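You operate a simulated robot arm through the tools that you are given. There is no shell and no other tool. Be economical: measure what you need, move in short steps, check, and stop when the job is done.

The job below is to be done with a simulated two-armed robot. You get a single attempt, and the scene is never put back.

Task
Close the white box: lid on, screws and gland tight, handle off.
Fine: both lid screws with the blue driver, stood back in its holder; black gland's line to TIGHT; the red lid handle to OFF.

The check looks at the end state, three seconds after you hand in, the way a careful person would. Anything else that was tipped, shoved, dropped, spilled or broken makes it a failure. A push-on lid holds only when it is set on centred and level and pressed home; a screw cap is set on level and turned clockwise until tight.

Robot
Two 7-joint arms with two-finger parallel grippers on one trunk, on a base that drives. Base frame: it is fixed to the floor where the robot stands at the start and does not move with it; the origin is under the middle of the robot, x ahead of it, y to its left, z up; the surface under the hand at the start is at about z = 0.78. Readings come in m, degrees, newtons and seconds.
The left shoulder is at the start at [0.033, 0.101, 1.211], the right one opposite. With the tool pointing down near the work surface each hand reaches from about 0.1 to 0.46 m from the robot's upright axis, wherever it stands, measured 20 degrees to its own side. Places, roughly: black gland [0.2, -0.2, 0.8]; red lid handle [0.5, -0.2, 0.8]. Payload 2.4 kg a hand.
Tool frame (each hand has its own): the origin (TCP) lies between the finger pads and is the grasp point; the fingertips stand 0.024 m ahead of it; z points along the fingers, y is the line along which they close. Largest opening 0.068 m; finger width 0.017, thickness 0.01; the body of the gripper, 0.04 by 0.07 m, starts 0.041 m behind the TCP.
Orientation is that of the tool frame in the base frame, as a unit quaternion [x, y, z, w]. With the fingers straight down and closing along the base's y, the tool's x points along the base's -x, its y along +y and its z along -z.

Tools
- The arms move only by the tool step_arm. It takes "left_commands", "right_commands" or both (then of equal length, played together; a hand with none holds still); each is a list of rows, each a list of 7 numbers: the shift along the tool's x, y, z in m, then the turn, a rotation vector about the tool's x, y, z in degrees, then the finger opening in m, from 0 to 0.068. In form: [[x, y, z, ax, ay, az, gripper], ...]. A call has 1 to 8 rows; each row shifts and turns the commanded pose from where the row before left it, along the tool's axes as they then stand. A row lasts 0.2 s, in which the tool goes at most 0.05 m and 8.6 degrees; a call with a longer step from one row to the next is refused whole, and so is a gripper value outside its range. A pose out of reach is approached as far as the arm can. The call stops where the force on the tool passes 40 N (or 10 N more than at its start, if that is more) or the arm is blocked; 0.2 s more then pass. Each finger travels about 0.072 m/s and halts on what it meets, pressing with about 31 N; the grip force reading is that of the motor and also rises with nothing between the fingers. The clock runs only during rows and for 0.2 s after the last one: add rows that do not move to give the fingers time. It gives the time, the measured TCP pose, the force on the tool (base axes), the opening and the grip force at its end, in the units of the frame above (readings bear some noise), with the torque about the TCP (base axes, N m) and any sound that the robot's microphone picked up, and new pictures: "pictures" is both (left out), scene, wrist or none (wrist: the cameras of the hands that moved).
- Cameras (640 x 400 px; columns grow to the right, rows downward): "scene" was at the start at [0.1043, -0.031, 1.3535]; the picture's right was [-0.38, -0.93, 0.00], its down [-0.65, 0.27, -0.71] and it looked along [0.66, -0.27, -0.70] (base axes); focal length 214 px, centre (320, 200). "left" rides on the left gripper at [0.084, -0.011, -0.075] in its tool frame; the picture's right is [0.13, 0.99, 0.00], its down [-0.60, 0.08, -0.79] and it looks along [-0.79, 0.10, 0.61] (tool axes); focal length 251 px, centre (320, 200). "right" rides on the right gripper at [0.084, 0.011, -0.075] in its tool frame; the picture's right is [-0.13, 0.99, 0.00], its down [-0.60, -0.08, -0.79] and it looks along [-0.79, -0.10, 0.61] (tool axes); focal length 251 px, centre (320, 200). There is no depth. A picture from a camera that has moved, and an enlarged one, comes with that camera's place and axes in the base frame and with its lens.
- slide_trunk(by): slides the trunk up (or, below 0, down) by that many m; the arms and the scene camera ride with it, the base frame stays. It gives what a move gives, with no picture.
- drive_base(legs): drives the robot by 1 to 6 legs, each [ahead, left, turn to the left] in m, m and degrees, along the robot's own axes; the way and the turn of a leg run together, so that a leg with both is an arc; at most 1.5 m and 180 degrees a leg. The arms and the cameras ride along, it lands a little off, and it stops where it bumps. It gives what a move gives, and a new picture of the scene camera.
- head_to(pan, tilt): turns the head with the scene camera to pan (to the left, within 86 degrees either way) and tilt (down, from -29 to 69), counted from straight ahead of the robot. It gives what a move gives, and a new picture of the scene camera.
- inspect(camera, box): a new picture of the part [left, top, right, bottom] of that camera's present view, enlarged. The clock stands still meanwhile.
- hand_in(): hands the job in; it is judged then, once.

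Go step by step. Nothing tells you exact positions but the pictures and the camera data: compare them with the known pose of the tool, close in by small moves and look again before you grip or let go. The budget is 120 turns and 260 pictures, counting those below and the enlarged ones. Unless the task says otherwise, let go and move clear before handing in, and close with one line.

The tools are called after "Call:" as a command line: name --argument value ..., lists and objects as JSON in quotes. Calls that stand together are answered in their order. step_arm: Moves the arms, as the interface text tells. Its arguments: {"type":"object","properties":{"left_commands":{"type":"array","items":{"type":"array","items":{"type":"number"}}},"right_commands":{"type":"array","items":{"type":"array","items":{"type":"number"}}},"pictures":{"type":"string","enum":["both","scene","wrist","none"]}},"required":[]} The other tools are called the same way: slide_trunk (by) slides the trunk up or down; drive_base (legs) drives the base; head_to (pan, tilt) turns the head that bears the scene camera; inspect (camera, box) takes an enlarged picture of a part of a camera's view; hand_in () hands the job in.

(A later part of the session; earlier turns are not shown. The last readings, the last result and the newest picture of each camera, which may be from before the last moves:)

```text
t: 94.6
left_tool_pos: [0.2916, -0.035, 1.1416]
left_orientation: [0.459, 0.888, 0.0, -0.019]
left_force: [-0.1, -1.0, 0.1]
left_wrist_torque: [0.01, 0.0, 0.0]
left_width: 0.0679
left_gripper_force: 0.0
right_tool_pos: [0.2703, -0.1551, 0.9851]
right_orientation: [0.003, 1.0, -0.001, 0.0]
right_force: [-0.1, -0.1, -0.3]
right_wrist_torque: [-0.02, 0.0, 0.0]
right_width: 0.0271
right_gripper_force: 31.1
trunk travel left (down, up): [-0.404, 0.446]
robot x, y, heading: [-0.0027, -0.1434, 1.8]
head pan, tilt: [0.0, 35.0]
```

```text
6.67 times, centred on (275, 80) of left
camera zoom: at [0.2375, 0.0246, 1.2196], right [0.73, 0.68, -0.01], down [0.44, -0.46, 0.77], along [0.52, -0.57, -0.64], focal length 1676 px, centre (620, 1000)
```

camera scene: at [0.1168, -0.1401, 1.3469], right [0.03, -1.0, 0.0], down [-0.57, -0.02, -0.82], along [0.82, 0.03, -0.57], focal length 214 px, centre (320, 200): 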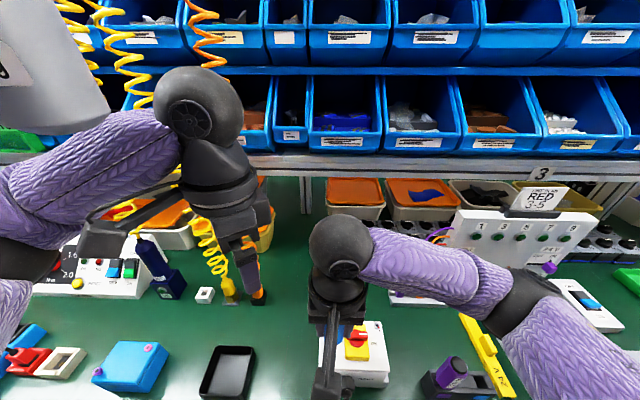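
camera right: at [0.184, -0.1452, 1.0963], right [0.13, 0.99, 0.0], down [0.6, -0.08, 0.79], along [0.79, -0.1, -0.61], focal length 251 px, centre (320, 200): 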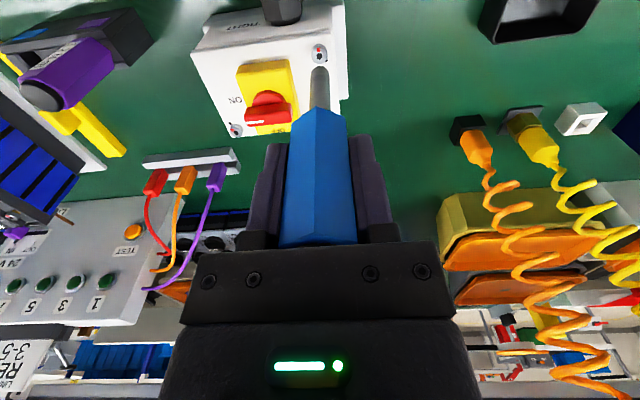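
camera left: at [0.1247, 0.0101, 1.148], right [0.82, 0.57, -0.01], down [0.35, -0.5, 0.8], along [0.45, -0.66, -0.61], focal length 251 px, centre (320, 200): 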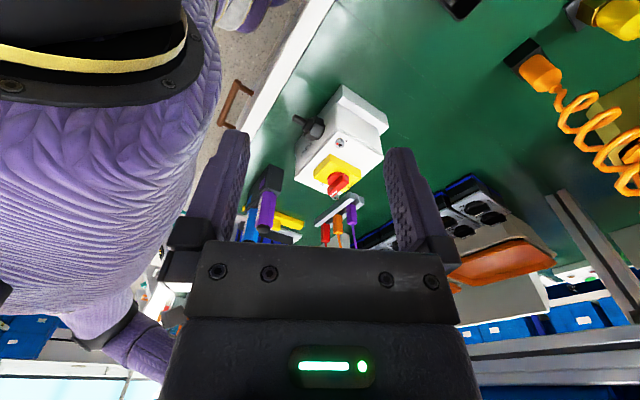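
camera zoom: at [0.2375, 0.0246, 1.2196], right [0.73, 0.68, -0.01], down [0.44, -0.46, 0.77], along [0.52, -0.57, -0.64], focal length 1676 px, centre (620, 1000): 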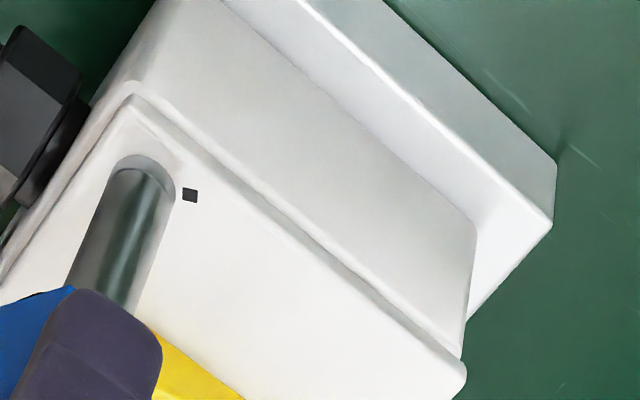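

The driver sits coaxially on the head. I feed a bit more and turn clockwise.

Call:
step_arm --right_commands '[[0, 0, 0.001, 0, 0, 0, 0.01], [0, 0, 0.001, 0, 0, 6, 0.01], [0, 0, 0.001, 0, 0, 7, 0.01], [0, 0, 0.0005, 0, 0, 8, 0.01], [0, 0, 0, 0, 0, 8, 0.01], [0, 0, 0, 0, 0, 8, 0.01]]' --pictures "none"

Call:
step_arm --right_commands '[[0, 0, 0.0002, 0, 0, 8, 0.01], [0, 0, 0.0002, 0, 0, 8, 0.01], [0, 0, 0.0002, 0, 0, 8, 0.01], [0, 0, 0, 0, 0, 8, 0.01]]' --pictures "none"

```text
t: 96.0
left_tool_pos: [0.2911, -0.0343, 1.1426]
left_orientation: [0.459, 0.888, 0.0, -0.019]
left_force: [-0.8, 0.2, -1.2]
left_wrist_torque: [-0.03, -0.02, -0.01]
left_width: 0.0677
left_gripper_force: 0.0
right_tool_pos: [0.2687, -0.1567, 0.9835]
right_orientation: [0.32, 0.947, 0.0, 0.0]
right_force: [1.9, 0.3, 36.2]
right_wrist_torque: [0.0, -0.24, 0.02]
right_width: 0.0272
right_gripper_force: 31.0
trunk travel left (down, up): [-0.404, 0.446]
robot x, y, heading: [-0.0026, -0.1444, 2.1]
head pan, tilt: [0.0, 35.0]
```

```text
t: 97.0
left_tool_pos: [0.2906, -0.0344, 1.1427]
left_orientation: [0.458, 0.889, 0.0, -0.019]
left_force: [-0.4, -0.2, -0.4]
left_wrist_torque: [0.03, 0.0, -0.03]
left_width: 0.0679
left_gripper_force: 0.0
right_tool_pos: [0.2697, -0.1559, 0.9822]
right_orientation: [0.57, 0.822, 0.0, 0.001]
right_force: [2.2, 1.8, 38.3]
right_wrist_torque: [0.2, -0.22, 0.05]
right_width: 0.0271
right_gripper_force: 30.8
trunk travel left (down, up): [-0.404, 0.446]
robot x, y, heading: [-0.0033, -0.1425, 2.0]
head pan, tilt: [0.0, 35.0]
```

Call:
step_arm --right_commands '[[0, 0, -0.0003, 0, 0, 6, 0.01], [0, 0, 0, 0, 0, 5, 0.01], [0, 0, 0, 0, 0, 0, 0.01]]' --pictures "none"

Call:
step_arm --right_commands '[[0, 0, -0.01, 0, 0, 0, 0.01], [0, 0, -0.02, 0, 0, -8.5, 0.01], [0, 0, -0.02, 0, 0, -8.5, 0.01], [0, 0, 0, 0, 0, -8.5, 0.01], [0, 0, 0, 0, 0, -8.5, 0.01], [0, 0, 0, 0, 0, -8.5, 0.01], [0, 0, 0, 0, 0, -8.5, 0.01], [0, 0, 0, 0, 0, -8.5, 0.01]]' --pictures "none"

Call:
inspect --camera "left" --box '[245, 50, 305, 110]'

```text
t: 97.8
left_tool_pos: [0.2905, -0.035, 1.1425]
left_orientation: [0.459, 0.888, 0.0, -0.019]
left_force: [0.0, 0.3, -0.3]
left_wrist_torque: [0.01, 0.02, 0.0]
left_width: 0.068
left_gripper_force: 0.0
right_tool_pos: [0.2682, -0.1558, 0.9839]
right_orientation: [0.645, 0.764, -0.002, 0.0]
right_force: [-1.3, 1.9, 16.6]
right_wrist_torque: [0.16, 0.12, 0.02]
right_width: 0.0276
right_gripper_force: 30.7
trunk travel left (down, up): [-0.404, 0.446]
robot x, y, heading: [-0.0064, -0.1429, 2.2]
head pan, tilt: [0.0, 35.0]
```

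```text
t: 98.6
left_tool_pos: [0.2908, -0.0363, 1.1442]
left_orientation: [0.461, 0.887, -0.005, -0.017]
left_force: [-0.2, -0.5, 5.7]
left_wrist_torque: [-0.19, 0.23, 0.05]
left_width: 0.0679
left_gripper_force: 0.0
right_tool_pos: [0.2706, -0.1582, 1.0226]
right_orientation: [0.549, 0.836, -0.01, 0.002]
right_force: [0.2, -0.3, -6.2]
right_wrist_torque: [-0.6, -0.07, -0.07]
right_width: 0.0275
right_gripper_force: 31.4
trunk travel left (down, up): [-0.404, 0.446]
robot x, y, heading: [-0.0043, -0.1435, 1.9]
head pan, tilt: [0.0, 35.0]
stopped in row 3 (left hand): the force on the tool passed its limit at 68 N (the readings are from after the stop); the commanded pose is now the measured one
```

```text
6.67 times, centred on (275, 80) of left
camera zoom: at [0.2367, 0.0243, 1.2215], right [0.74, 0.67, -0.02], down [0.44, -0.46, 0.77], along [0.51, -0.58, -0.63], focal length 1676 px, centre (620, 1000)
```

zoom: 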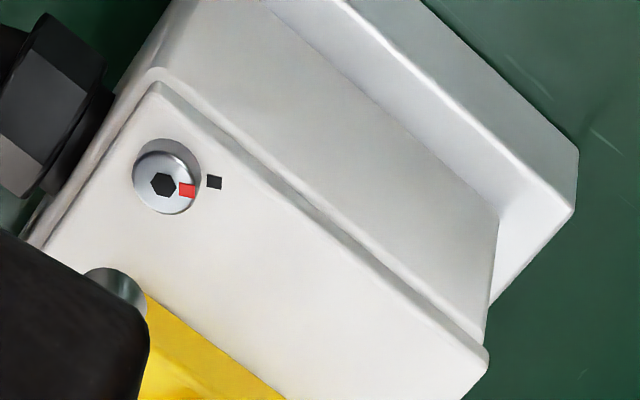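

Both screw marks now point at their dots. The right camera brushed the left hand while rising; I lower slightly, move the right hand away to the right, then turn it back.

Call:
step_arm --right_commands '[[0, 0, 0.01, 0, 0, 0, 0.01], [-0.0013, -0.0224, 0, 0, 0, 0, 0.01], [-0.0275, -0.0119, 0, 0, 0, 0, 0.01], [-0.0275, -0.0119, 0, 0, 0, 0, 0.01], [-0.0275, -0.0119, -0.01, 0, 0, 0, 0.01], [0, 0, -0.02, 0, 0, -8, 0.01], [0, 0, 0, 0, 0, -8, 0.01], [0, 0, 0, 0, 0, -8, 0.01]]' --pictures "scene"

Call:
inspect --camera "scene" --box '[300, 300, 420, 400]'

```text
t: 100.4
left_tool_pos: [0.2912, -0.036, 1.1447]
left_orientation: [0.461, 0.887, -0.005, -0.018]
left_force: [-0.1, -0.8, -0.6]
left_wrist_torque: [0.04, -0.03, -0.01]
left_width: 0.068
left_gripper_force: 0.1
right_tool_pos: [0.2499, -0.2577, 1.0442]
right_orientation: [0.362, 0.932, -0.009, 0.0]
right_force: [0.6, -0.3, -0.8]
right_wrist_torque: [0.0, 0.0, 0.0]
right_width: 0.0275
right_gripper_force: 30.8
trunk travel left (down, up): [-0.404, 0.446]
robot x, y, heading: [-0.0028, -0.147, 1.9]
head pan, tilt: [0.0, 35.0]
camera scene: at [0.1167, -0.1403, 1.3469], right [0.03, -1.0, 0.0], down [-0.57, -0.02, -0.82], along [0.82, 0.03, -0.57], focal length 214 px, centre (320, 200)
```

scene: 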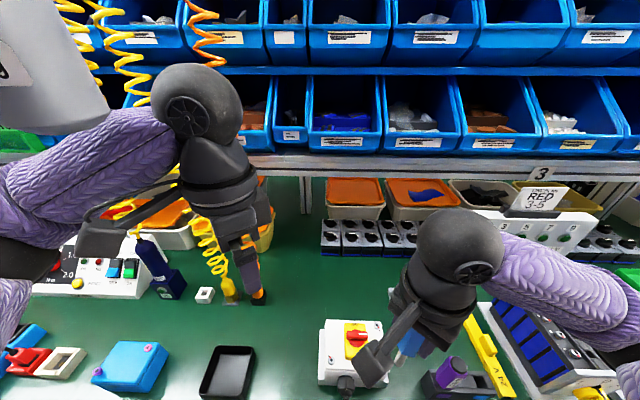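

```text
4.00 times, centred on (360, 350) of scene
camera zoom: at [0.1167, -0.1403, 1.3469], right [0.03, -1.0, 0.0], down [-0.57, -0.02, -0.82], along [0.82, 0.03, -0.57], focal length 858 px, centre (160, -400)
```

zoom: 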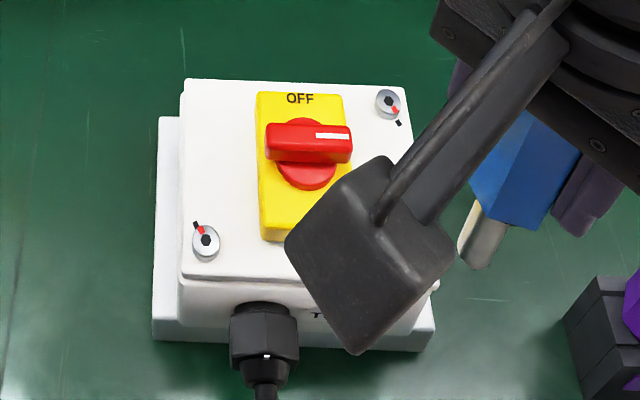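

Both marks are on their dots. Now I level, turn back to neutral, and carry the driver over its holder, above the purple one.

Call:
step_arm --right_commands '[[0, 0, -0.01, -0.96, 0.38, 0, 0.01], [0, 0, 0, 0, 0, -8.5, 0.01], [0, 0, 0, 0, 0, -8.5, 0.01], [0, 0, 0, 0, 0, -8.5, 0.01], [0, 0, 0, 0, 0, -8.5, 0.01], [0, 0, 0, 0, 0, -8.5, 0.01], [0, 0, 0, 0, 0, 0, 0.01]]' --pictures "none"

Call:
step_arm --right_commands '[[-0.0015, -0.03, 0, 0, 0, 0, 0.01], [-0.0015, -0.03, 0, 0, 0, 0, 0.01], [-0.0015, -0.03, 0, 0, 0, 0, 0.01], [-0.0015, -0.03, 0, 0, 0, 0, 0.01], [-0.0015, -0.03, 0, 0, 0, 0, 0.01], [-0.0013, -0.028, 0, 0, 0, 0, 0.01], [0, 0, 0, 0, 0, 0, 0.01]]' --pictures "wrist"

Call:
head_to --pan -40 --tilt 45

```text
t: 102.0
left_tool_pos: [0.291, -0.0369, 1.1438]
left_orientation: [0.461, 0.887, -0.005, -0.017]
left_force: [-0.4, -0.2, 0.0]
left_wrist_torque: [0.05, 0.04, 0.0]
left_width: 0.0681
left_gripper_force: 0.1
right_tool_pos: [0.25, -0.2588, 1.054]
right_orientation: [0.0, 1.0, -0.001, 0.0]
right_force: [-0.1, 0.3, -0.2]
right_wrist_torque: [0.0, 0.03, 0.02]
right_width: 0.0274
right_gripper_force: 30.7
trunk travel left (down, up): [-0.404, 0.446]
robot x, y, heading: [-0.0053, -0.1422, 1.8]
head pan, tilt: [0.0, 35.0]
```

```text
t: 103.6
left_tool_pos: [0.2914, -0.0366, 1.1443]
left_orientation: [0.462, 0.887, -0.005, -0.017]
left_force: [-0.3, 0.5, 0.6]
left_wrist_torque: [0.0, 0.02, 0.02]
left_width: 0.0681
left_gripper_force: 0.1
right_tool_pos: [0.2577, -0.4375, 1.0552]
right_orientation: [0.0, 1.0, 0.0, 0.001]
right_force: [-0.2, 0.4, -0.7]
right_wrist_torque: [-0.01, -0.02, 0.02]
right_width: 0.0274
right_gripper_force: 31.2
trunk travel left (down, up): [-0.404, 0.446]
robot x, y, heading: [0.0028, -0.1423, 1.6]
head pan, tilt: [0.0, 35.0]
camera right: at [0.1744, -0.426, 1.1293], right [0.13, 0.99, 0.0], down [0.6, -0.08, 0.79], along [0.79, -0.1, -0.61], focal length 251 px, centre (320, 200)
```

right: 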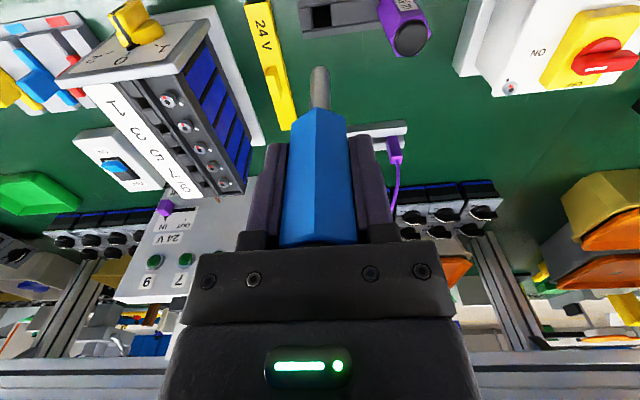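

```text
t: 104.7
left_tool_pos: [0.2909, -0.0354, 1.1447]
left_orientation: [0.461, 0.887, -0.004, -0.018]
left_force: [0.9, 1.0, -0.5]
left_wrist_torque: [0.01, 0.02, -0.01]
left_width: 0.0682
left_gripper_force: 0.0
right_tool_pos: [0.2573, -0.4365, 1.0548]
right_orientation: [0.002, 1.0, 0.0, 0.0]
right_force: [0.4, 0.0, -0.3]
right_wrist_torque: [0.01, 0.0, -0.02]
right_width: 0.0272
right_gripper_force: 30.9
trunk travel left (down, up): [-0.404, 0.446]
robot x, y, heading: [-0.0047, -0.1414, 1.8]
head pan, tilt: [-40.0, 45.0]
camera scene: at [0.0927, -0.1935, 1.3321], right [-0.62, -0.79, 0.0], down [-0.56, 0.44, -0.71], along [0.56, -0.44, -0.71], focal length 214 px, centre (320, 200)
```

scene: 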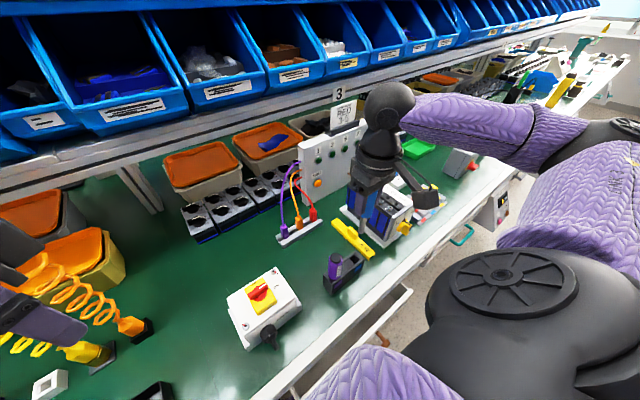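

I lower to just above the holder and check alignment with the hole.

Call:
step_arm --right_commands '[[-0.0005, 0.0005, 0.025, 0, 0, 0, 0.01], [0, 0, 0.025, 0, 0, 0, 0.01], [0, 0, 0.025, 0, 0, 0, 0.01], [0, 0, 0.02, 0, 0, 0, 0.01], [0, 0, 0, 0, 0, 0, 0.01]]' --pictures "wrist"

Call:
inspect --camera "scene" --box '[310, 220, 400, 310]'

Call:
inspect --camera "right" --box '[270, 20, 370, 120]'

```text
t: 105.9
left_tool_pos: [0.2911, -0.0368, 1.1438]
left_orientation: [0.462, 0.887, -0.004, -0.018]
left_force: [-0.4, -0.5, -0.5]
left_wrist_torque: [-0.01, -0.03, -0.02]
left_width: 0.0682
left_gripper_force: 0.0
right_tool_pos: [0.2566, -0.437, 0.9585]
right_orientation: [0.001, 1.0, 0.0, 0.0]
right_force: [0.4, 0.5, -1.6]
right_wrist_torque: [-0.02, -0.02, 0.03]
right_width: 0.0272
right_gripper_force: 31.3
trunk travel left (down, up): [-0.404, 0.446]
robot x, y, heading: [-0.0013, -0.1452, 1.8]
head pan, tilt: [-40.0, 45.0]
camera right: at [0.1743, -0.4258, 1.0332], right [0.13, 0.99, 0.0], down [0.6, -0.08, 0.79], along [0.79, -0.1, -0.61], focal length 251 px, centre (320, 200)
```

right: 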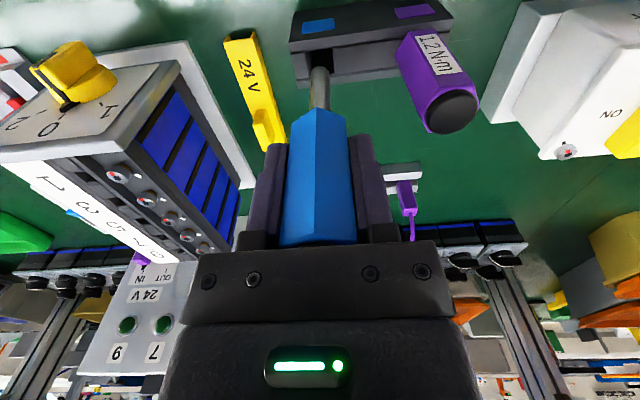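

```text
4.44 times, centred on (355, 265) of scene
camera zoom: at [0.0927, -0.1935, 1.3321], right [-0.62, -0.79, 0.0], down [-0.56, 0.44, -0.71], along [0.56, -0.44, -0.71], focal length 953 px, centre (164, -89)
```

zoom: 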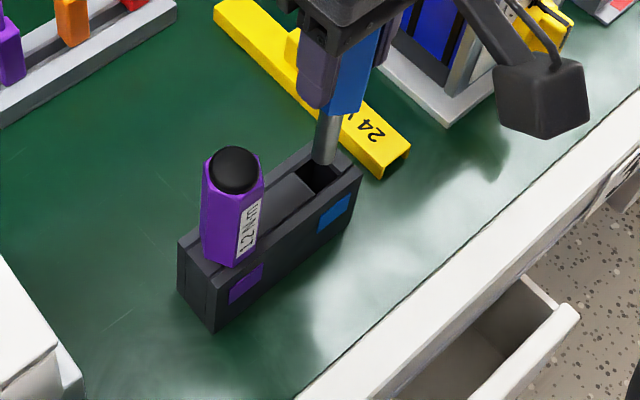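

```text
4.00 times, centred on (320, 70) of right
camera zoom: at [0.1743, -0.4258, 1.0332], right [0.13, 0.99, 0.0], down [0.6, -0.08, 0.79], along [0.79, -0.1, -0.61], focal length 1006 px, centre (320, 720)
```

zoom: 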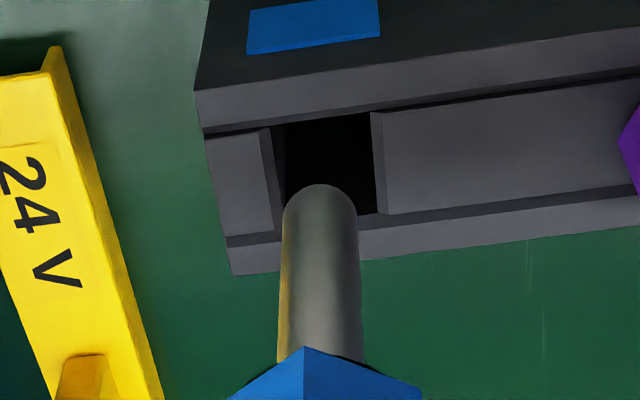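

I correct by 1.5 mm in x and y toward the hole's centre and lower a bit more.

Call:
step_arm --right_commands '[[-0.0015, 0.0015, 0.006, 0, 0, 0, 0.01], [0, 0, 0.007, 0, 0, 0, 0.01], [0, 0, 0, 0, 0, 0, 0.01]]' --pictures "none"

Call:
inspect --camera "scene" --box '[330, 220, 400, 290]'

Call:
inspect --camera "right" --box '[270, 20, 370, 120]'

```text
t: 106.7
left_tool_pos: [0.2909, -0.0371, 1.143]
left_orientation: [0.462, 0.887, -0.004, -0.018]
left_force: [0.3, 0.2, 0.7]
left_wrist_torque: [0.01, 0.01, 0.03]
left_width: 0.068
left_gripper_force: 0.1
right_tool_pos: [0.2606, -0.4341, 0.9462]
right_orientation: [0.001, 1.0, 0.0, 0.001]
right_force: [-0.4, -0.4, -0.6]
right_wrist_torque: [-0.02, 0.01, -0.01]
right_width: 0.0277
right_gripper_force: 30.8
trunk travel left (down, up): [-0.404, 0.446]
robot x, y, heading: [-0.0049, -0.1432, 1.9]
head pan, tilt: [-40.0, 45.0]
```

```text
5.71 times, centred on (365, 255) of scene
camera zoom: at [0.0927, -0.1935, 1.3321], right [-0.62, -0.79, 0.0], down [-0.56, 0.44, -0.71], along [0.56, -0.44, -0.71], focal length 1226 px, centre (63, -114)
```

zoom: 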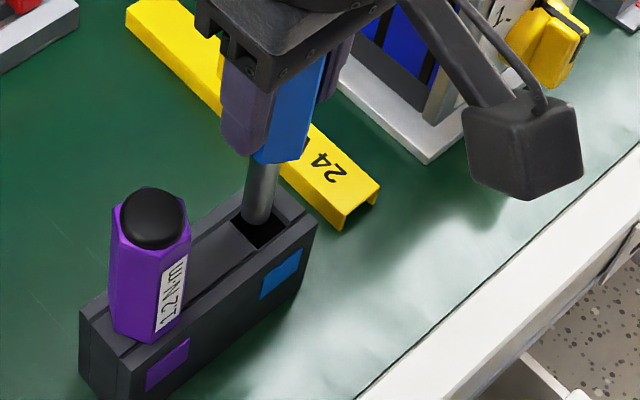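

```text
4.00 times, centred on (320, 70) of right
camera zoom: at [0.1771, -0.4237, 1.0206], right [0.13, 0.99, 0.0], down [0.6, -0.08, 0.79], along [0.79, -0.1, -0.61], focal length 1006 px, centre (320, 720)
```

zoom: 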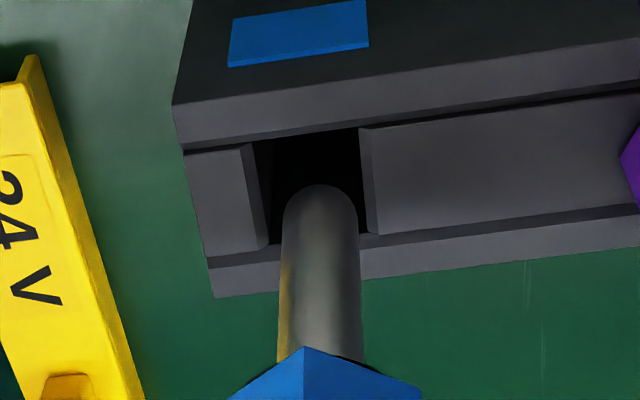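

Call:
step_arm --right_commands '[[0, -0.0012, 0.005, 0, 0, 0, 0.01], [0, 0, 0.005, 0, 0, 0, 0.01], [0, 0, 0, 0, 0, 0, 0.01]]' --pictures "none"

Call:
inspect --camera "scene" --box '[340, 230, 390, 280]'

Call:
inspect --camera "right" --box '[270, 20, 370, 120]'

```text
t: 107.5
left_tool_pos: [0.2912, -0.0366, 1.1441]
left_orientation: [0.461, 0.887, -0.004, -0.018]
left_force: [-0.5, 0.5, -1.0]
left_wrist_torque: [0.0, 0.01, -0.04]
left_width: 0.0678
left_gripper_force: 0.0
right_tool_pos: [0.2602, -0.4358, 0.9359]
right_orientation: [0.001, 1.0, 0.0, 0.0]
right_force: [-0.2, -1.3, -0.9]
right_wrist_torque: [0.0, -0.03, -0.01]
right_width: 0.0275
right_gripper_force: 30.8
trunk travel left (down, up): [-0.404, 0.446]
robot x, y, heading: [-0.0051, -0.1441, 2.1]
head pan, tilt: [-40.0, 45.0]
```

```text
8.00 times, centred on (365, 255) of scene
camera zoom: at [0.0927, -0.1935, 1.3321], right [-0.62, -0.79, 0.0], down [-0.56, 0.44, -0.71], along [0.56, -0.44, -0.71], focal length 1716 px, centre (-40, -240)
```

zoom: 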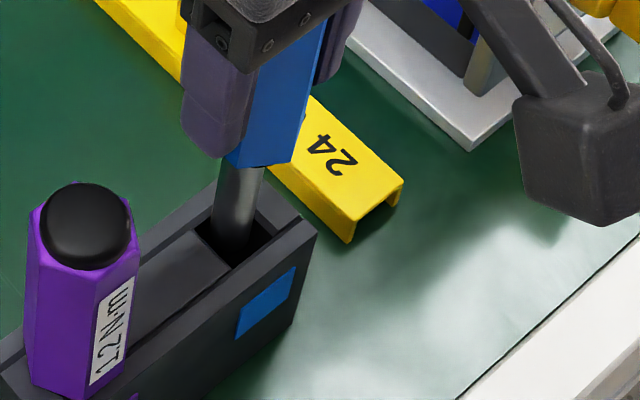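

```text
4.00 times, centred on (320, 70) of right
camera zoom: at [0.1766, -0.4247, 1.0105], right [0.13, 0.99, 0.0], down [0.6, -0.08, 0.79], along [0.79, -0.1, -0.61], focal length 1006 px, centre (320, 720)
```

zoom: 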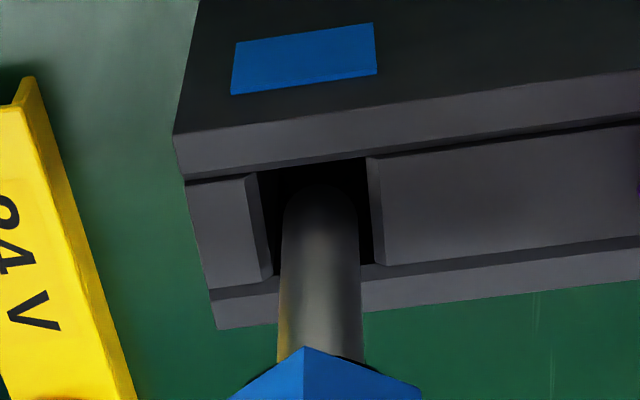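

The tip is entering the hole centrally. I lower it in, watching the force.

Call:
step_arm --right_commands '[[0, 0, 0.007, 0, 0, 0, 0.01], [0, 0, 0.007, 0, 0, 0, 0.01], [0, 0, 0.007, 0, 0, 0, 0.01], [0, 0, 0.007, 0, 0, 0, 0.01], [0, 0, 0.006, 0, 0, 0, 0.01], [0, 0, 0.005, 0, 0, 0, 0.01], [0, 0, 0, 0, 0, 0, 0.01]]' --pictures "none"

Call:
inspect --camera "scene" --box '[330, 220, 400, 290]'

```text
t: 109.1
left_tool_pos: [0.2908, -0.036, 1.1433]
left_orientation: [0.462, 0.887, -0.004, -0.018]
left_force: [0.1, -0.3, 0.7]
left_wrist_torque: [-0.02, -0.02, 0.02]
left_width: 0.0679
left_gripper_force: 0.0
right_tool_pos: [0.2604, -0.4338, 0.8974]
right_orientation: [0.001, 1.0, 0.0, 0.0]
right_force: [-0.6, 0.6, -0.3]
right_wrist_torque: [-0.01, 0.0, 0.0]
right_width: 0.0271
right_gripper_force: 31.4
trunk travel left (down, up): [-0.404, 0.446]
robot x, y, heading: [-0.0052, -0.145, 2.0]
head pan, tilt: [-40.0, 45.0]
```

```text
5.71 times, centred on (365, 255) of scene
camera zoom: at [0.0927, -0.1935, 1.3321], right [-0.62, -0.79, 0.0], down [-0.56, 0.44, -0.71], along [0.56, -0.44, -0.71], focal length 1226 px, centre (63, -114)
```

zoom: 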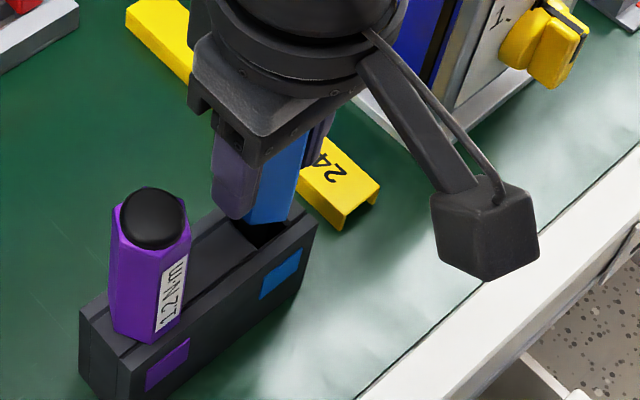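

Going in freely. I continue to the bottom.

Call:
step_arm --right_commands '[[0, 0, 0.003, 0, 0, 0, 0.01], [0, 0, 0.003, 0, 0, 0, 0.01], [0, 0, 0.002, 0, 0, 0, 0.01], [0, 0, 0.002, 0, 0, 0, 0.01], [0, 0, 0.001, 0, 0, 0, 0.01], [0, 0, 0.001, 0, 0, 0, 0.01], [0, 0, 0, 0, 0, 0, 0.01]]' --pictures "none"

Call:
inspect --camera "scene" --box '[330, 220, 400, 290]'

```text
t: 110.7
left_tool_pos: [0.2903, -0.0363, 1.1436]
left_orientation: [0.461, 0.887, -0.005, -0.018]
left_force: [0.3, -0.1, -1.1]
left_wrist_torque: [0.0, 0.02, 0.02]
left_width: 0.0679
left_gripper_force: 0.1
right_tool_pos: [0.2619, -0.4337, 0.8858]
right_orientation: [0.0, 1.0, 0.0, 0.0]
right_force: [-2.5, 0.2, -0.6]
right_wrist_torque: [0.01, 0.14, 0.0]
right_width: 0.0273
right_gripper_force: 30.6
trunk travel left (down, up): [-0.404, 0.446]
robot x, y, heading: [-0.0053, -0.1465, 2.1]
head pan, tilt: [-40.0, 45.0]
```

```text
5.71 times, centred on (365, 255) of scene
camera zoom: at [0.0923, -0.1934, 1.3322], right [-0.62, -0.79, 0.0], down [-0.56, 0.44, -0.71], along [0.56, -0.44, -0.71], focal length 1226 px, centre (63, -114)
```

zoom: 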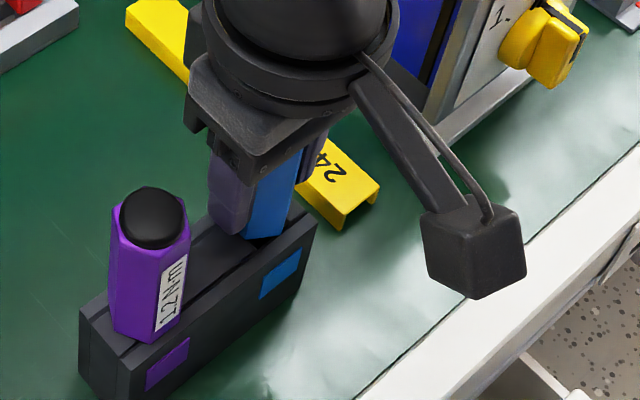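

Call:
step_arm --right_commands '[[0.001, 0, 0.001, 0, 0, 0, 0.01], [0, 0, 0.001, 0, 0, 0, 0.01], [0, 0, 0.001, 0, 0, 0, 0.01], [0, 0, 0, 0, 0, 0, 0.01]]' --pictures "none"

```text
t: 111.7
left_tool_pos: [0.2906, -0.036, 1.1456]
left_orientation: [0.461, 0.887, -0.005, -0.018]
left_force: [-0.7, -0.6, -0.4]
left_wrist_torque: [-0.01, -0.02, 0.02]
left_width: 0.0681
left_gripper_force: 0.1
right_tool_pos: [0.2594, -0.4357, 0.8827]
right_orientation: [0.002, 1.0, 0.0, 0.0]
right_force: [0.9, 0.9, 0.0]
right_wrist_torque: [-0.02, 0.0, -0.01]
right_width: 0.0272
right_gripper_force: 30.8
trunk travel left (down, up): [-0.404, 0.446]
robot x, y, heading: [-0.0046, -0.1429, 1.8]
head pan, tilt: [-40.0, 45.0]
```

Call:
step_arm --right_commands '[[0, 0, 0.001, 0, 0, 0, 0.01], [0, 0, 0.001, 0, 0, 0, 0.01], [0, 0, 0.001, 0, 0, 0, 0.01], [0, 0, 0.001, 0, 0, 0, 0.01], [0, 0, 0.001, 0, 0, 0, 0.01], [0, 0, 0, 0, 0, 0, 0.01]]' --pictures "none"

Call:
inspect --camera "scene" --box '[330, 220, 400, 290]'

Call:
inspect --camera "right" --box '[230, 20, 430, 190]'

```text
t: 113.0
left_tool_pos: [0.2891, -0.0357, 1.1439]
left_orientation: [0.462, 0.887, -0.006, -0.017]
left_force: [0.2, -0.2, -0.3]
left_wrist_torque: [0.02, -0.01, -0.03]
left_width: 0.068
left_gripper_force: 0.1
right_tool_pos: [0.2597, -0.4351, 0.8785]
right_orientation: [0.002, 1.0, -0.002, 0.003]
right_force: [-6.6, 1.2, 23.8]
right_wrist_torque: [0.12, 0.14, -0.02]
right_width: 0.0272
right_gripper_force: 30.9
trunk travel left (down, up): [-0.404, 0.446]
robot x, y, heading: [-0.0061, -0.1472, 1.7]
head pan, tilt: [-40.0, 45.0]
stopped in row 6 (right hand): the force on the tool passed its limit at 42 N (the readings are from after the stop); the commanded pose is now the measured one
```

```text
5.71 times, centred on (365, 255) of scene
camera zoom: at [0.0904, -0.1922, 1.3324], right [-0.62, -0.79, 0.0], down [-0.56, 0.44, -0.71], along [0.56, -0.44, -0.71], focal length 1226 px, centre (63, -114)
```

zoom: 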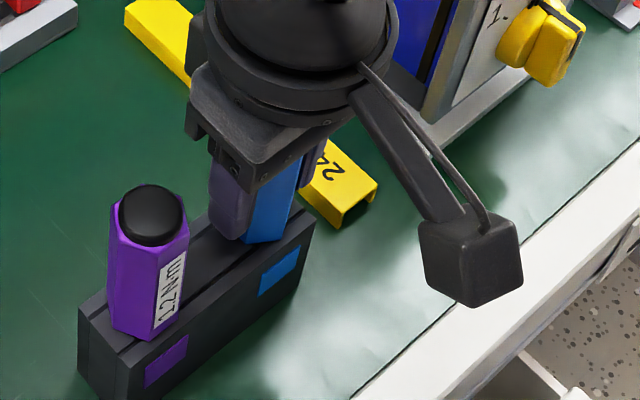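

```text
2.35 times, centred on (330, 105) of right
camera zoom: at [0.1755, -0.4248, 0.9533], right [0.13, 0.99, 0.0], down [0.6, -0.08, 0.8], along [0.79, -0.11, -0.6], focal length 592 px, centre (296, 424)
```

zoom: 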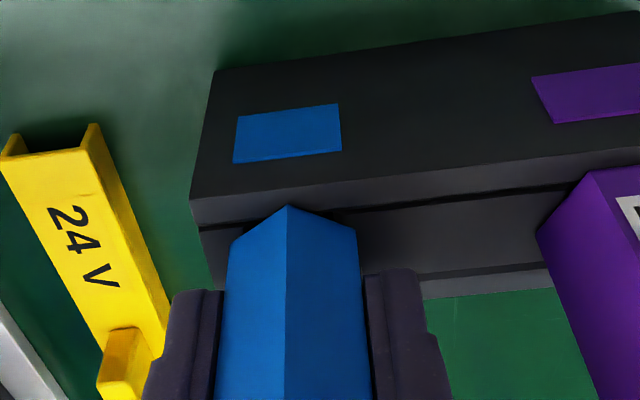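

The driver is fully seated. I ease the load, open moderately and rise straight up.

Call:
step_arm --right_commands '[[0, 0, -0.001, 0, 0, 0, 0.027], [0, 0, 0, 0, 0, 0, 0.04], [0, 0, 0, 0, 0, 0, 0.05], [0, 0, 0, 0, 0, 0, 0.055], [0, 0, -0.02, 0, 0, 0, 0.055], [0, 0, -0.03, 0, 0, 0, 0.055], [0, 0, -0.04, 0, 0, 0, 0.055], [0, 0, -0.03, 0, 0, 0, 0.055]]' --pictures "wrist"

Call:
inspect --camera "scene" --box '[310, 200, 410, 300]'

```text
t: 114.8
left_tool_pos: [0.2909, -0.0374, 1.1444]
left_orientation: [0.462, 0.887, -0.004, -0.018]
left_force: [0.1, 0.8, -0.2]
left_wrist_torque: [-0.01, 0.04, -0.02]
left_width: 0.0683
left_gripper_force: 0.0
right_tool_pos: [0.2608, -0.4353, 1.0015]
right_orientation: [0.002, 1.0, 0.0, 0.002]
right_force: [0.2, 0.4, 0.3]
right_wrist_torque: [0.01, -0.01, -0.02]
right_width: 0.055
right_gripper_force: 0.1
trunk travel left (down, up): [-0.404, 0.446]
robot x, y, heading: [-0.0032, -0.1452, 1.9]
head pan, tilt: [-40.0, 45.0]
camera right: at [0.1775, -0.425, 1.0756], right [0.13, 0.99, 0.0], down [0.6, -0.08, 0.8], along [0.79, -0.11, -0.61], focal length 251 px, centre (320, 200)
```

right: 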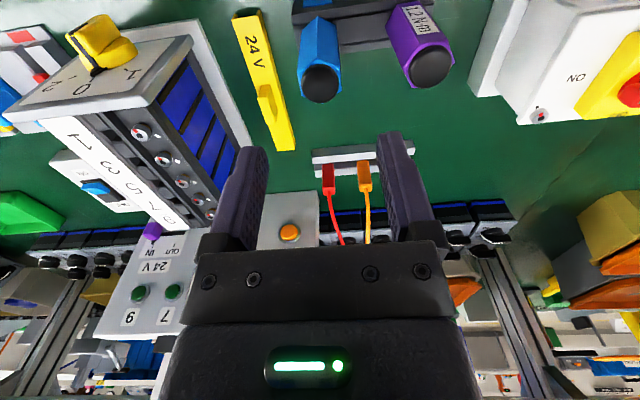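

```text
4.00 times, centred on (360, 250) of scene
camera zoom: at [0.0925, -0.1935, 1.3321], right [-0.62, -0.79, 0.0], down [-0.56, 0.44, -0.71], along [0.56, -0.44, -0.71], focal length 858 px, centre (160, 0)
```

zoom: 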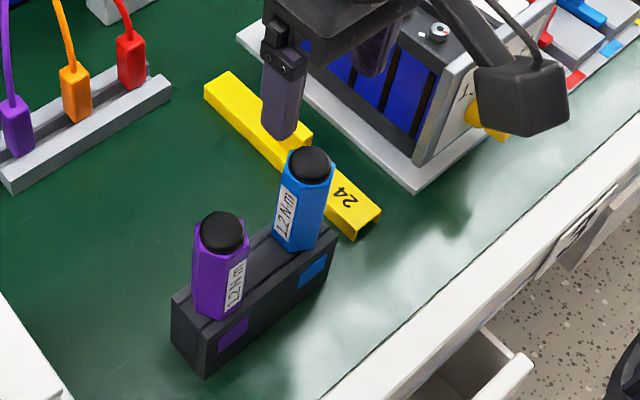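

The driver stands upright in its holder. I noticed a drawer at the bench's front that seems open; I check it.

Call:
head_to --pan -35 --tilt 60

```text
t: 115.6
left_tool_pos: [0.2907, -0.0363, 1.1444]
left_orientation: [0.462, 0.887, -0.004, -0.018]
left_force: [0.1, 0.7, 0.5]
left_wrist_torque: [0.01, -0.01, 0.0]
left_width: 0.0679
left_gripper_force: 0.0
right_tool_pos: [0.2614, -0.4365, 1.0008]
right_orientation: [0.002, 1.0, -0.001, 0.001]
right_force: [-0.2, -0.2, 0.3]
right_wrist_torque: [0.02, 0.0, -0.01]
right_width: 0.0549
right_gripper_force: 0.1
trunk travel left (down, up): [-0.404, 0.446]
robot x, y, heading: [-0.0031, -0.1451, 1.9]
head pan, tilt: [-35.0, 60.0]
camera scene: at [0.0844, -0.1798, 1.3127], right [-0.55, -0.84, 0.0], down [-0.73, 0.47, -0.5], along [0.42, -0.27, -0.87], focal length 214 px, centre (320, 200)
```

scene: 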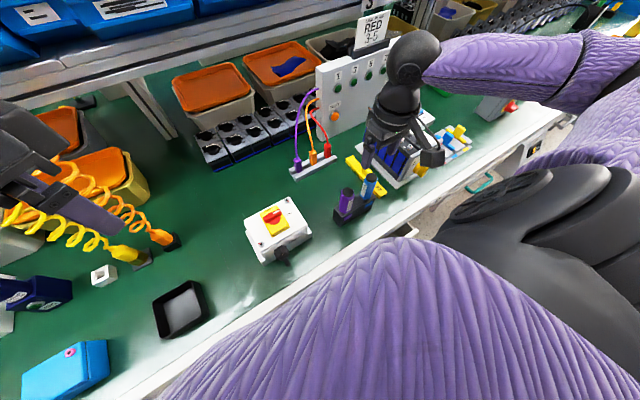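

Call:
head_to --pan -62 --tilt 55

Call:
inspect --camera "scene" --box '[120, 150, 320, 350]'

```text
t: 116.5
left_tool_pos: [0.2908, -0.037, 1.145]
left_orientation: [0.461, 0.887, -0.004, -0.018]
left_force: [-0.8, 0.6, 0.3]
left_wrist_torque: [0.02, 0.0, -0.05]
left_width: 0.0679
left_gripper_force: 0.0
right_tool_pos: [0.2621, -0.4359, 1.0016]
right_orientation: [0.001, 1.0, -0.001, 0.002]
right_force: [-0.6, -0.1, 0.5]
right_wrist_torque: [0.0, -0.02, 0.0]
right_width: 0.0548
right_gripper_force: 0.0
trunk travel left (down, up): [-0.404, 0.446]
robot x, y, heading: [-0.0008, -0.1473, 1.8]
head pan, tilt: [-62.0, 55.0]
camera scene: at [0.0646, -0.2059, 1.3187], right [-0.87, -0.5, 0.0], down [-0.41, 0.71, -0.57], along [0.29, -0.5, -0.82], focal length 214 px, centre (320, 200)
```

scene: 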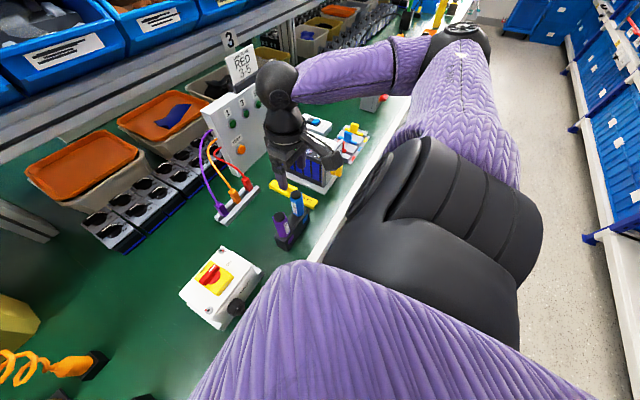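

```text
2.00 times, centred on (220, 250) of scene
camera zoom: at [0.0646, -0.2059, 1.3187], right [-0.87, -0.5, 0.0], down [-0.41, 0.71, -0.57], along [0.29, -0.5, -0.82], focal length 429 px, centre (520, 100)
```

zoom: 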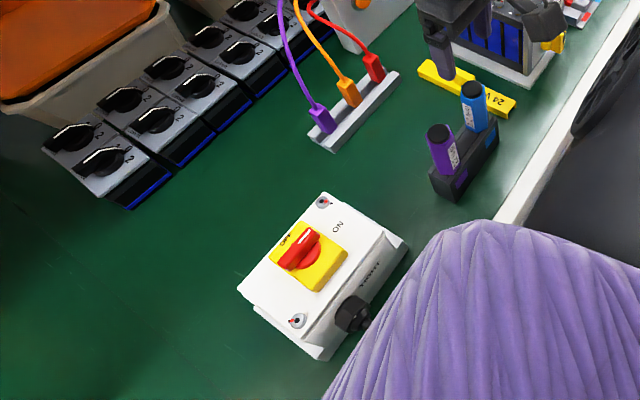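

A drawer under the bench has slid open by about 5 cm (probably when the robot swayed); I'll push it shut at the end. First, the red handle: I move the right hand over it.

Call:
step_arm --right_commands '[[-0.0052, 0.0334, 0, 0, 0, 0, 0.045], [-0.0052, 0.0334, 0, 0, 0, 0, 0.045], [-0.0052, 0.0334, 0, 0, 0, 0, 0.045], [-0.0052, 0.0334, 0, 0, 0, 0, 0.045], [-0.0052, 0.0334, 0, 0, 0, 0, 0.045], [-0.0052, 0.0334, 0, 0, 0, 0, 0.045], [-0.0052, 0.0334, 0, 0, 0, 0, 0.045]]' --pictures "none"

Call:
step_arm --right_commands '[[0, 0, 0.01, 0, 0, 8.5, 0.045], [0, 0, 0.01, 0, 0, 8.5, 0.045], [0, 0, 0.01, 0, 0, 8.5, 0.045], [0, 0, 0, 0, 0, 8.5, 0.045], [0, 0, 0, 0, 0, 8.5, 0.045], [0, 0, 0, 0, 0, 8.5, 0.045], [0, 0, 0, 0, 0, 8.5, 0.045], [0, 0, 0, 0, 0, 8.5, 0.045]]' --pictures "none"

Call:
head_to --pan -12 --tilt 50

```text
t: 118.1
left_tool_pos: [0.2905, -0.0356, 1.1436]
left_orientation: [0.462, 0.887, -0.004, -0.018]
left_force: [0.3, -0.4, 0.2]
left_wrist_torque: [0.0, -0.03, 0.0]
left_width: 0.0678
left_gripper_force: 0.1
right_tool_pos: [0.2986, -0.2012, 0.9995]
right_orientation: [0.001, 1.0, -0.002, 0.003]
right_force: [0.0, -0.1, 0.2]
right_wrist_torque: [0.0, -0.04, 0.0]
right_width: 0.0452
right_gripper_force: 0.2
trunk travel left (down, up): [-0.404, 0.446]
robot x, y, heading: [-0.0016, -0.1455, 2.0]
head pan, tilt: [-62.0, 55.0]
```

```text
t: 119.9
left_tool_pos: [0.2907, -0.0366, 1.1444]
left_orientation: [0.46, 0.888, -0.004, -0.018]
left_force: [0.1, 0.0, -0.2]
left_wrist_torque: [0.02, -0.03, -0.02]
left_width: 0.068
left_gripper_force: 0.2
right_tool_pos: [0.297, -0.2029, 0.9693]
right_orientation: [0.562, 0.827, 0.001, 0.002]
right_force: [0.2, -0.8, -0.4]
right_wrist_torque: [0.01, 0.0, -0.03]
right_width: 0.0453
right_gripper_force: 0.0
trunk travel left (down, up): [-0.404, 0.446]
robot x, y, heading: [-0.005, -0.144, 1.7]
head pan, tilt: [-62.0, 55.0]
```

```text
t: 121.1
left_tool_pos: [0.2907, -0.0373, 1.1442]
left_orientation: [0.461, 0.887, -0.005, -0.018]
left_force: [0.5, 0.4, 0.1]
left_wrist_torque: [-0.01, -0.02, 0.02]
left_width: 0.068
left_gripper_force: 0.0
right_tool_pos: [0.2977, -0.2037, 0.9679]
right_orientation: [0.56, 0.829, 0.001, 0.002]
right_force: [-0.5, 0.8, -0.2]
right_wrist_torque: [-0.01, 0.02, 0.0]
right_width: 0.0449
right_gripper_force: 0.1
trunk travel left (down, up): [-0.404, 0.446]
robot x, y, heading: [-0.0055, -0.1463, 1.8]
head pan, tilt: [-12.0, 50.0]
camera scene: at [0.1044, -0.1568, 1.3252], right [-0.18, -0.98, 0.0], down [-0.75, 0.13, -0.64], along [0.63, -0.11, -0.77], focal length 214 px, centre (320, 200)
```

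scene: 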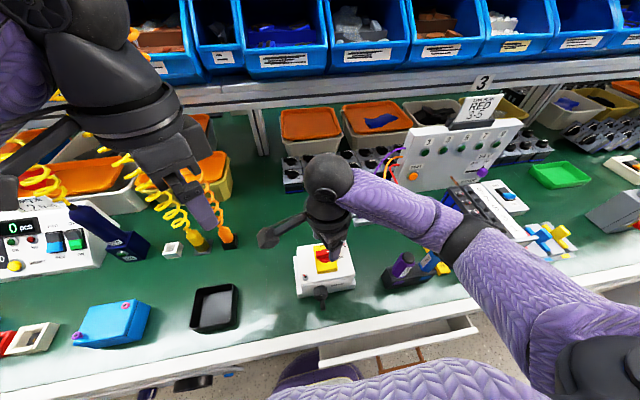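

The hand is over the handle at 68° yaw. I turn further to about 86°, lower, and look.

Call:
step_arm --right_commands '[[0, 0, 0.01, 0, 0, 6, 0.045], [0, 0, 0.01, 0, 0, 6, 0.045], [0, 0, 0.005, 0, 0, 6, 0.045], [0, 0, 0, 0, 0, 0, 0.045]]' --pictures "wrist"

Call:
inspect --camera "scene" --box '[280, 220, 370, 310]'

Call:
inspect --camera "right" --box '[230, 60, 410, 240]'

```text
t: 122.1
left_tool_pos: [0.2913, -0.0348, 1.1442]
left_orientation: [0.461, 0.887, -0.004, -0.018]
left_force: [-0.1, -1.2, 0.5]
left_wrist_torque: [0.01, 0.03, 0.0]
left_width: 0.0678
left_gripper_force: 0.0
right_tool_pos: [0.2977, -0.2023, 0.9439]
right_orientation: [0.684, 0.729, 0.001, 0.002]
right_force: [0.2, 0.1, -0.1]
right_wrist_torque: [0.02, -0.01, 0.01]
right_width: 0.0449
right_gripper_force: 0.0
trunk travel left (down, up): [-0.404, 0.446]
robot x, y, heading: [-0.006, -0.1426, 1.8]
head pan, tilt: [-12.0, 50.0]
camera right: at [0.3035, -0.1187, 1.0179], right [1.0, -0.06, 0.0], down [-0.04, -0.61, 0.79], along [-0.05, -0.79, -0.61], focal length 251 px, centre (320, 200)
```

right: 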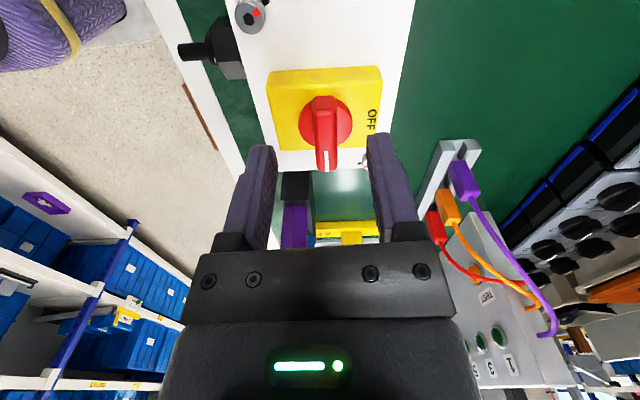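

```text
4.44 times, centred on (325, 265) of scene
camera zoom: at [0.1044, -0.1568, 1.3252], right [-0.18, -0.98, 0.0], down [-0.75, 0.13, -0.64], along [0.63, -0.11, -0.77], focal length 953 px, centre (298, -89)
```

zoom: 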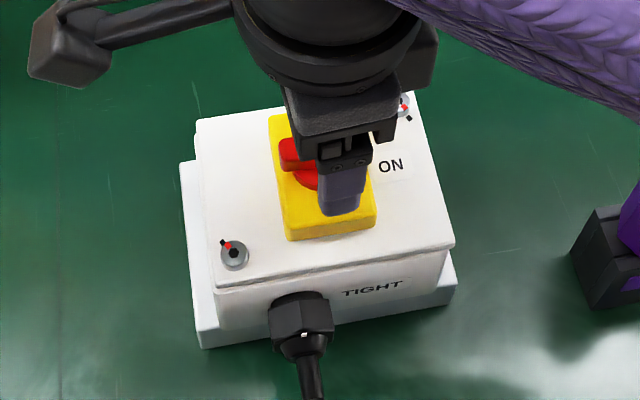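

```text
2.22 times, centred on (320, 150) of right
camera zoom: at [0.3035, -0.1187, 1.0179], right [1.0, -0.06, 0.0], down [-0.04, -0.61, 0.79], along [-0.05, -0.79, -0.61], focal length 559 px, centre (320, 311)
```

zoom: 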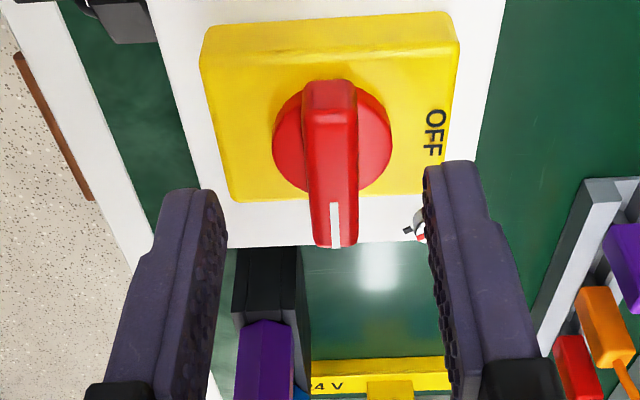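

The bar sits centrally between the fingers. I lower 2 cm and close gently.

Call:
step_arm --right_commands '[[0, 0.001, 0.01, 0, 0, 0, 0.045], [0, 0, 0.008, 0, 0, 0, 0.045], [0, 0, 0, 0, 0, 0, 0.03], [0, 0, 0, 0, 0, 0, 0.018], [0, 0, 0, 0, 0, 0, 0.008], [0, 0, 0, 0, 0, 0, 0.004]]' --pictures "wrist"

Call:
inspect --camera "scene" --box '[280, 220, 370, 310]'

```text
t: 123.5
left_tool_pos: [0.2914, -0.0354, 1.1441]
left_orientation: [0.461, 0.887, -0.005, -0.018]
left_force: [0.4, -0.5, -0.4]
left_wrist_torque: [-0.01, -0.01, -0.01]
left_width: 0.0678
left_gripper_force: 0.0
right_tool_pos: [0.3003, -0.2025, 0.9266]
right_orientation: [0.683, 0.73, 0.002, 0.003]
right_force: [8.5, 1.5, 1.6]
right_wrist_torque: [0.16, -0.1, -0.03]
right_width: 0.0114
right_gripper_force: 30.5
trunk travel left (down, up): [-0.404, 0.446]
robot x, y, heading: [-0.0039, -0.1433, 1.7]
head pan, tilt: [-12.0, 50.0]
camera right: at [0.3063, -0.1182, 1.0009], right [1.0, -0.06, 0.0], down [-0.04, -0.61, 0.79], along [-0.05, -0.79, -0.61], focal length 251 px, centre (320, 200)
```

right: 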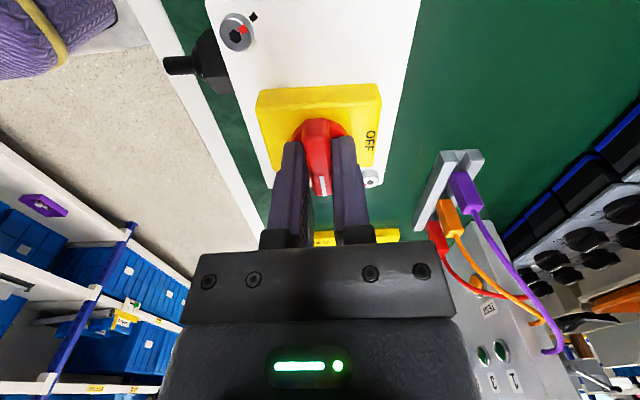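

```text
4.44 times, centred on (325, 265) of scene
camera zoom: at [0.1056, -0.1565, 1.3252], right [-0.17, -0.98, 0.0], down [-0.76, 0.13, -0.64], along [0.63, -0.11, -0.77], focal length 953 px, centre (298, -89)
```

zoom: 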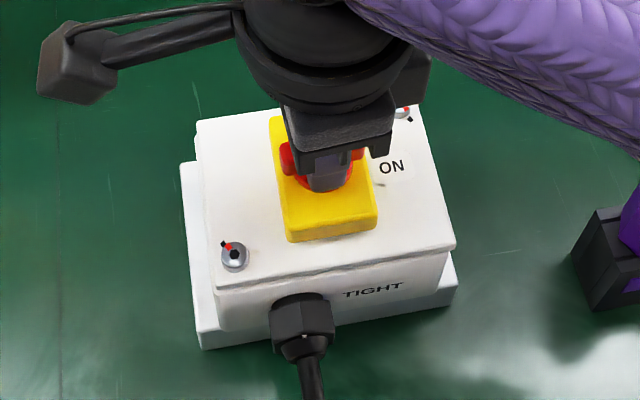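

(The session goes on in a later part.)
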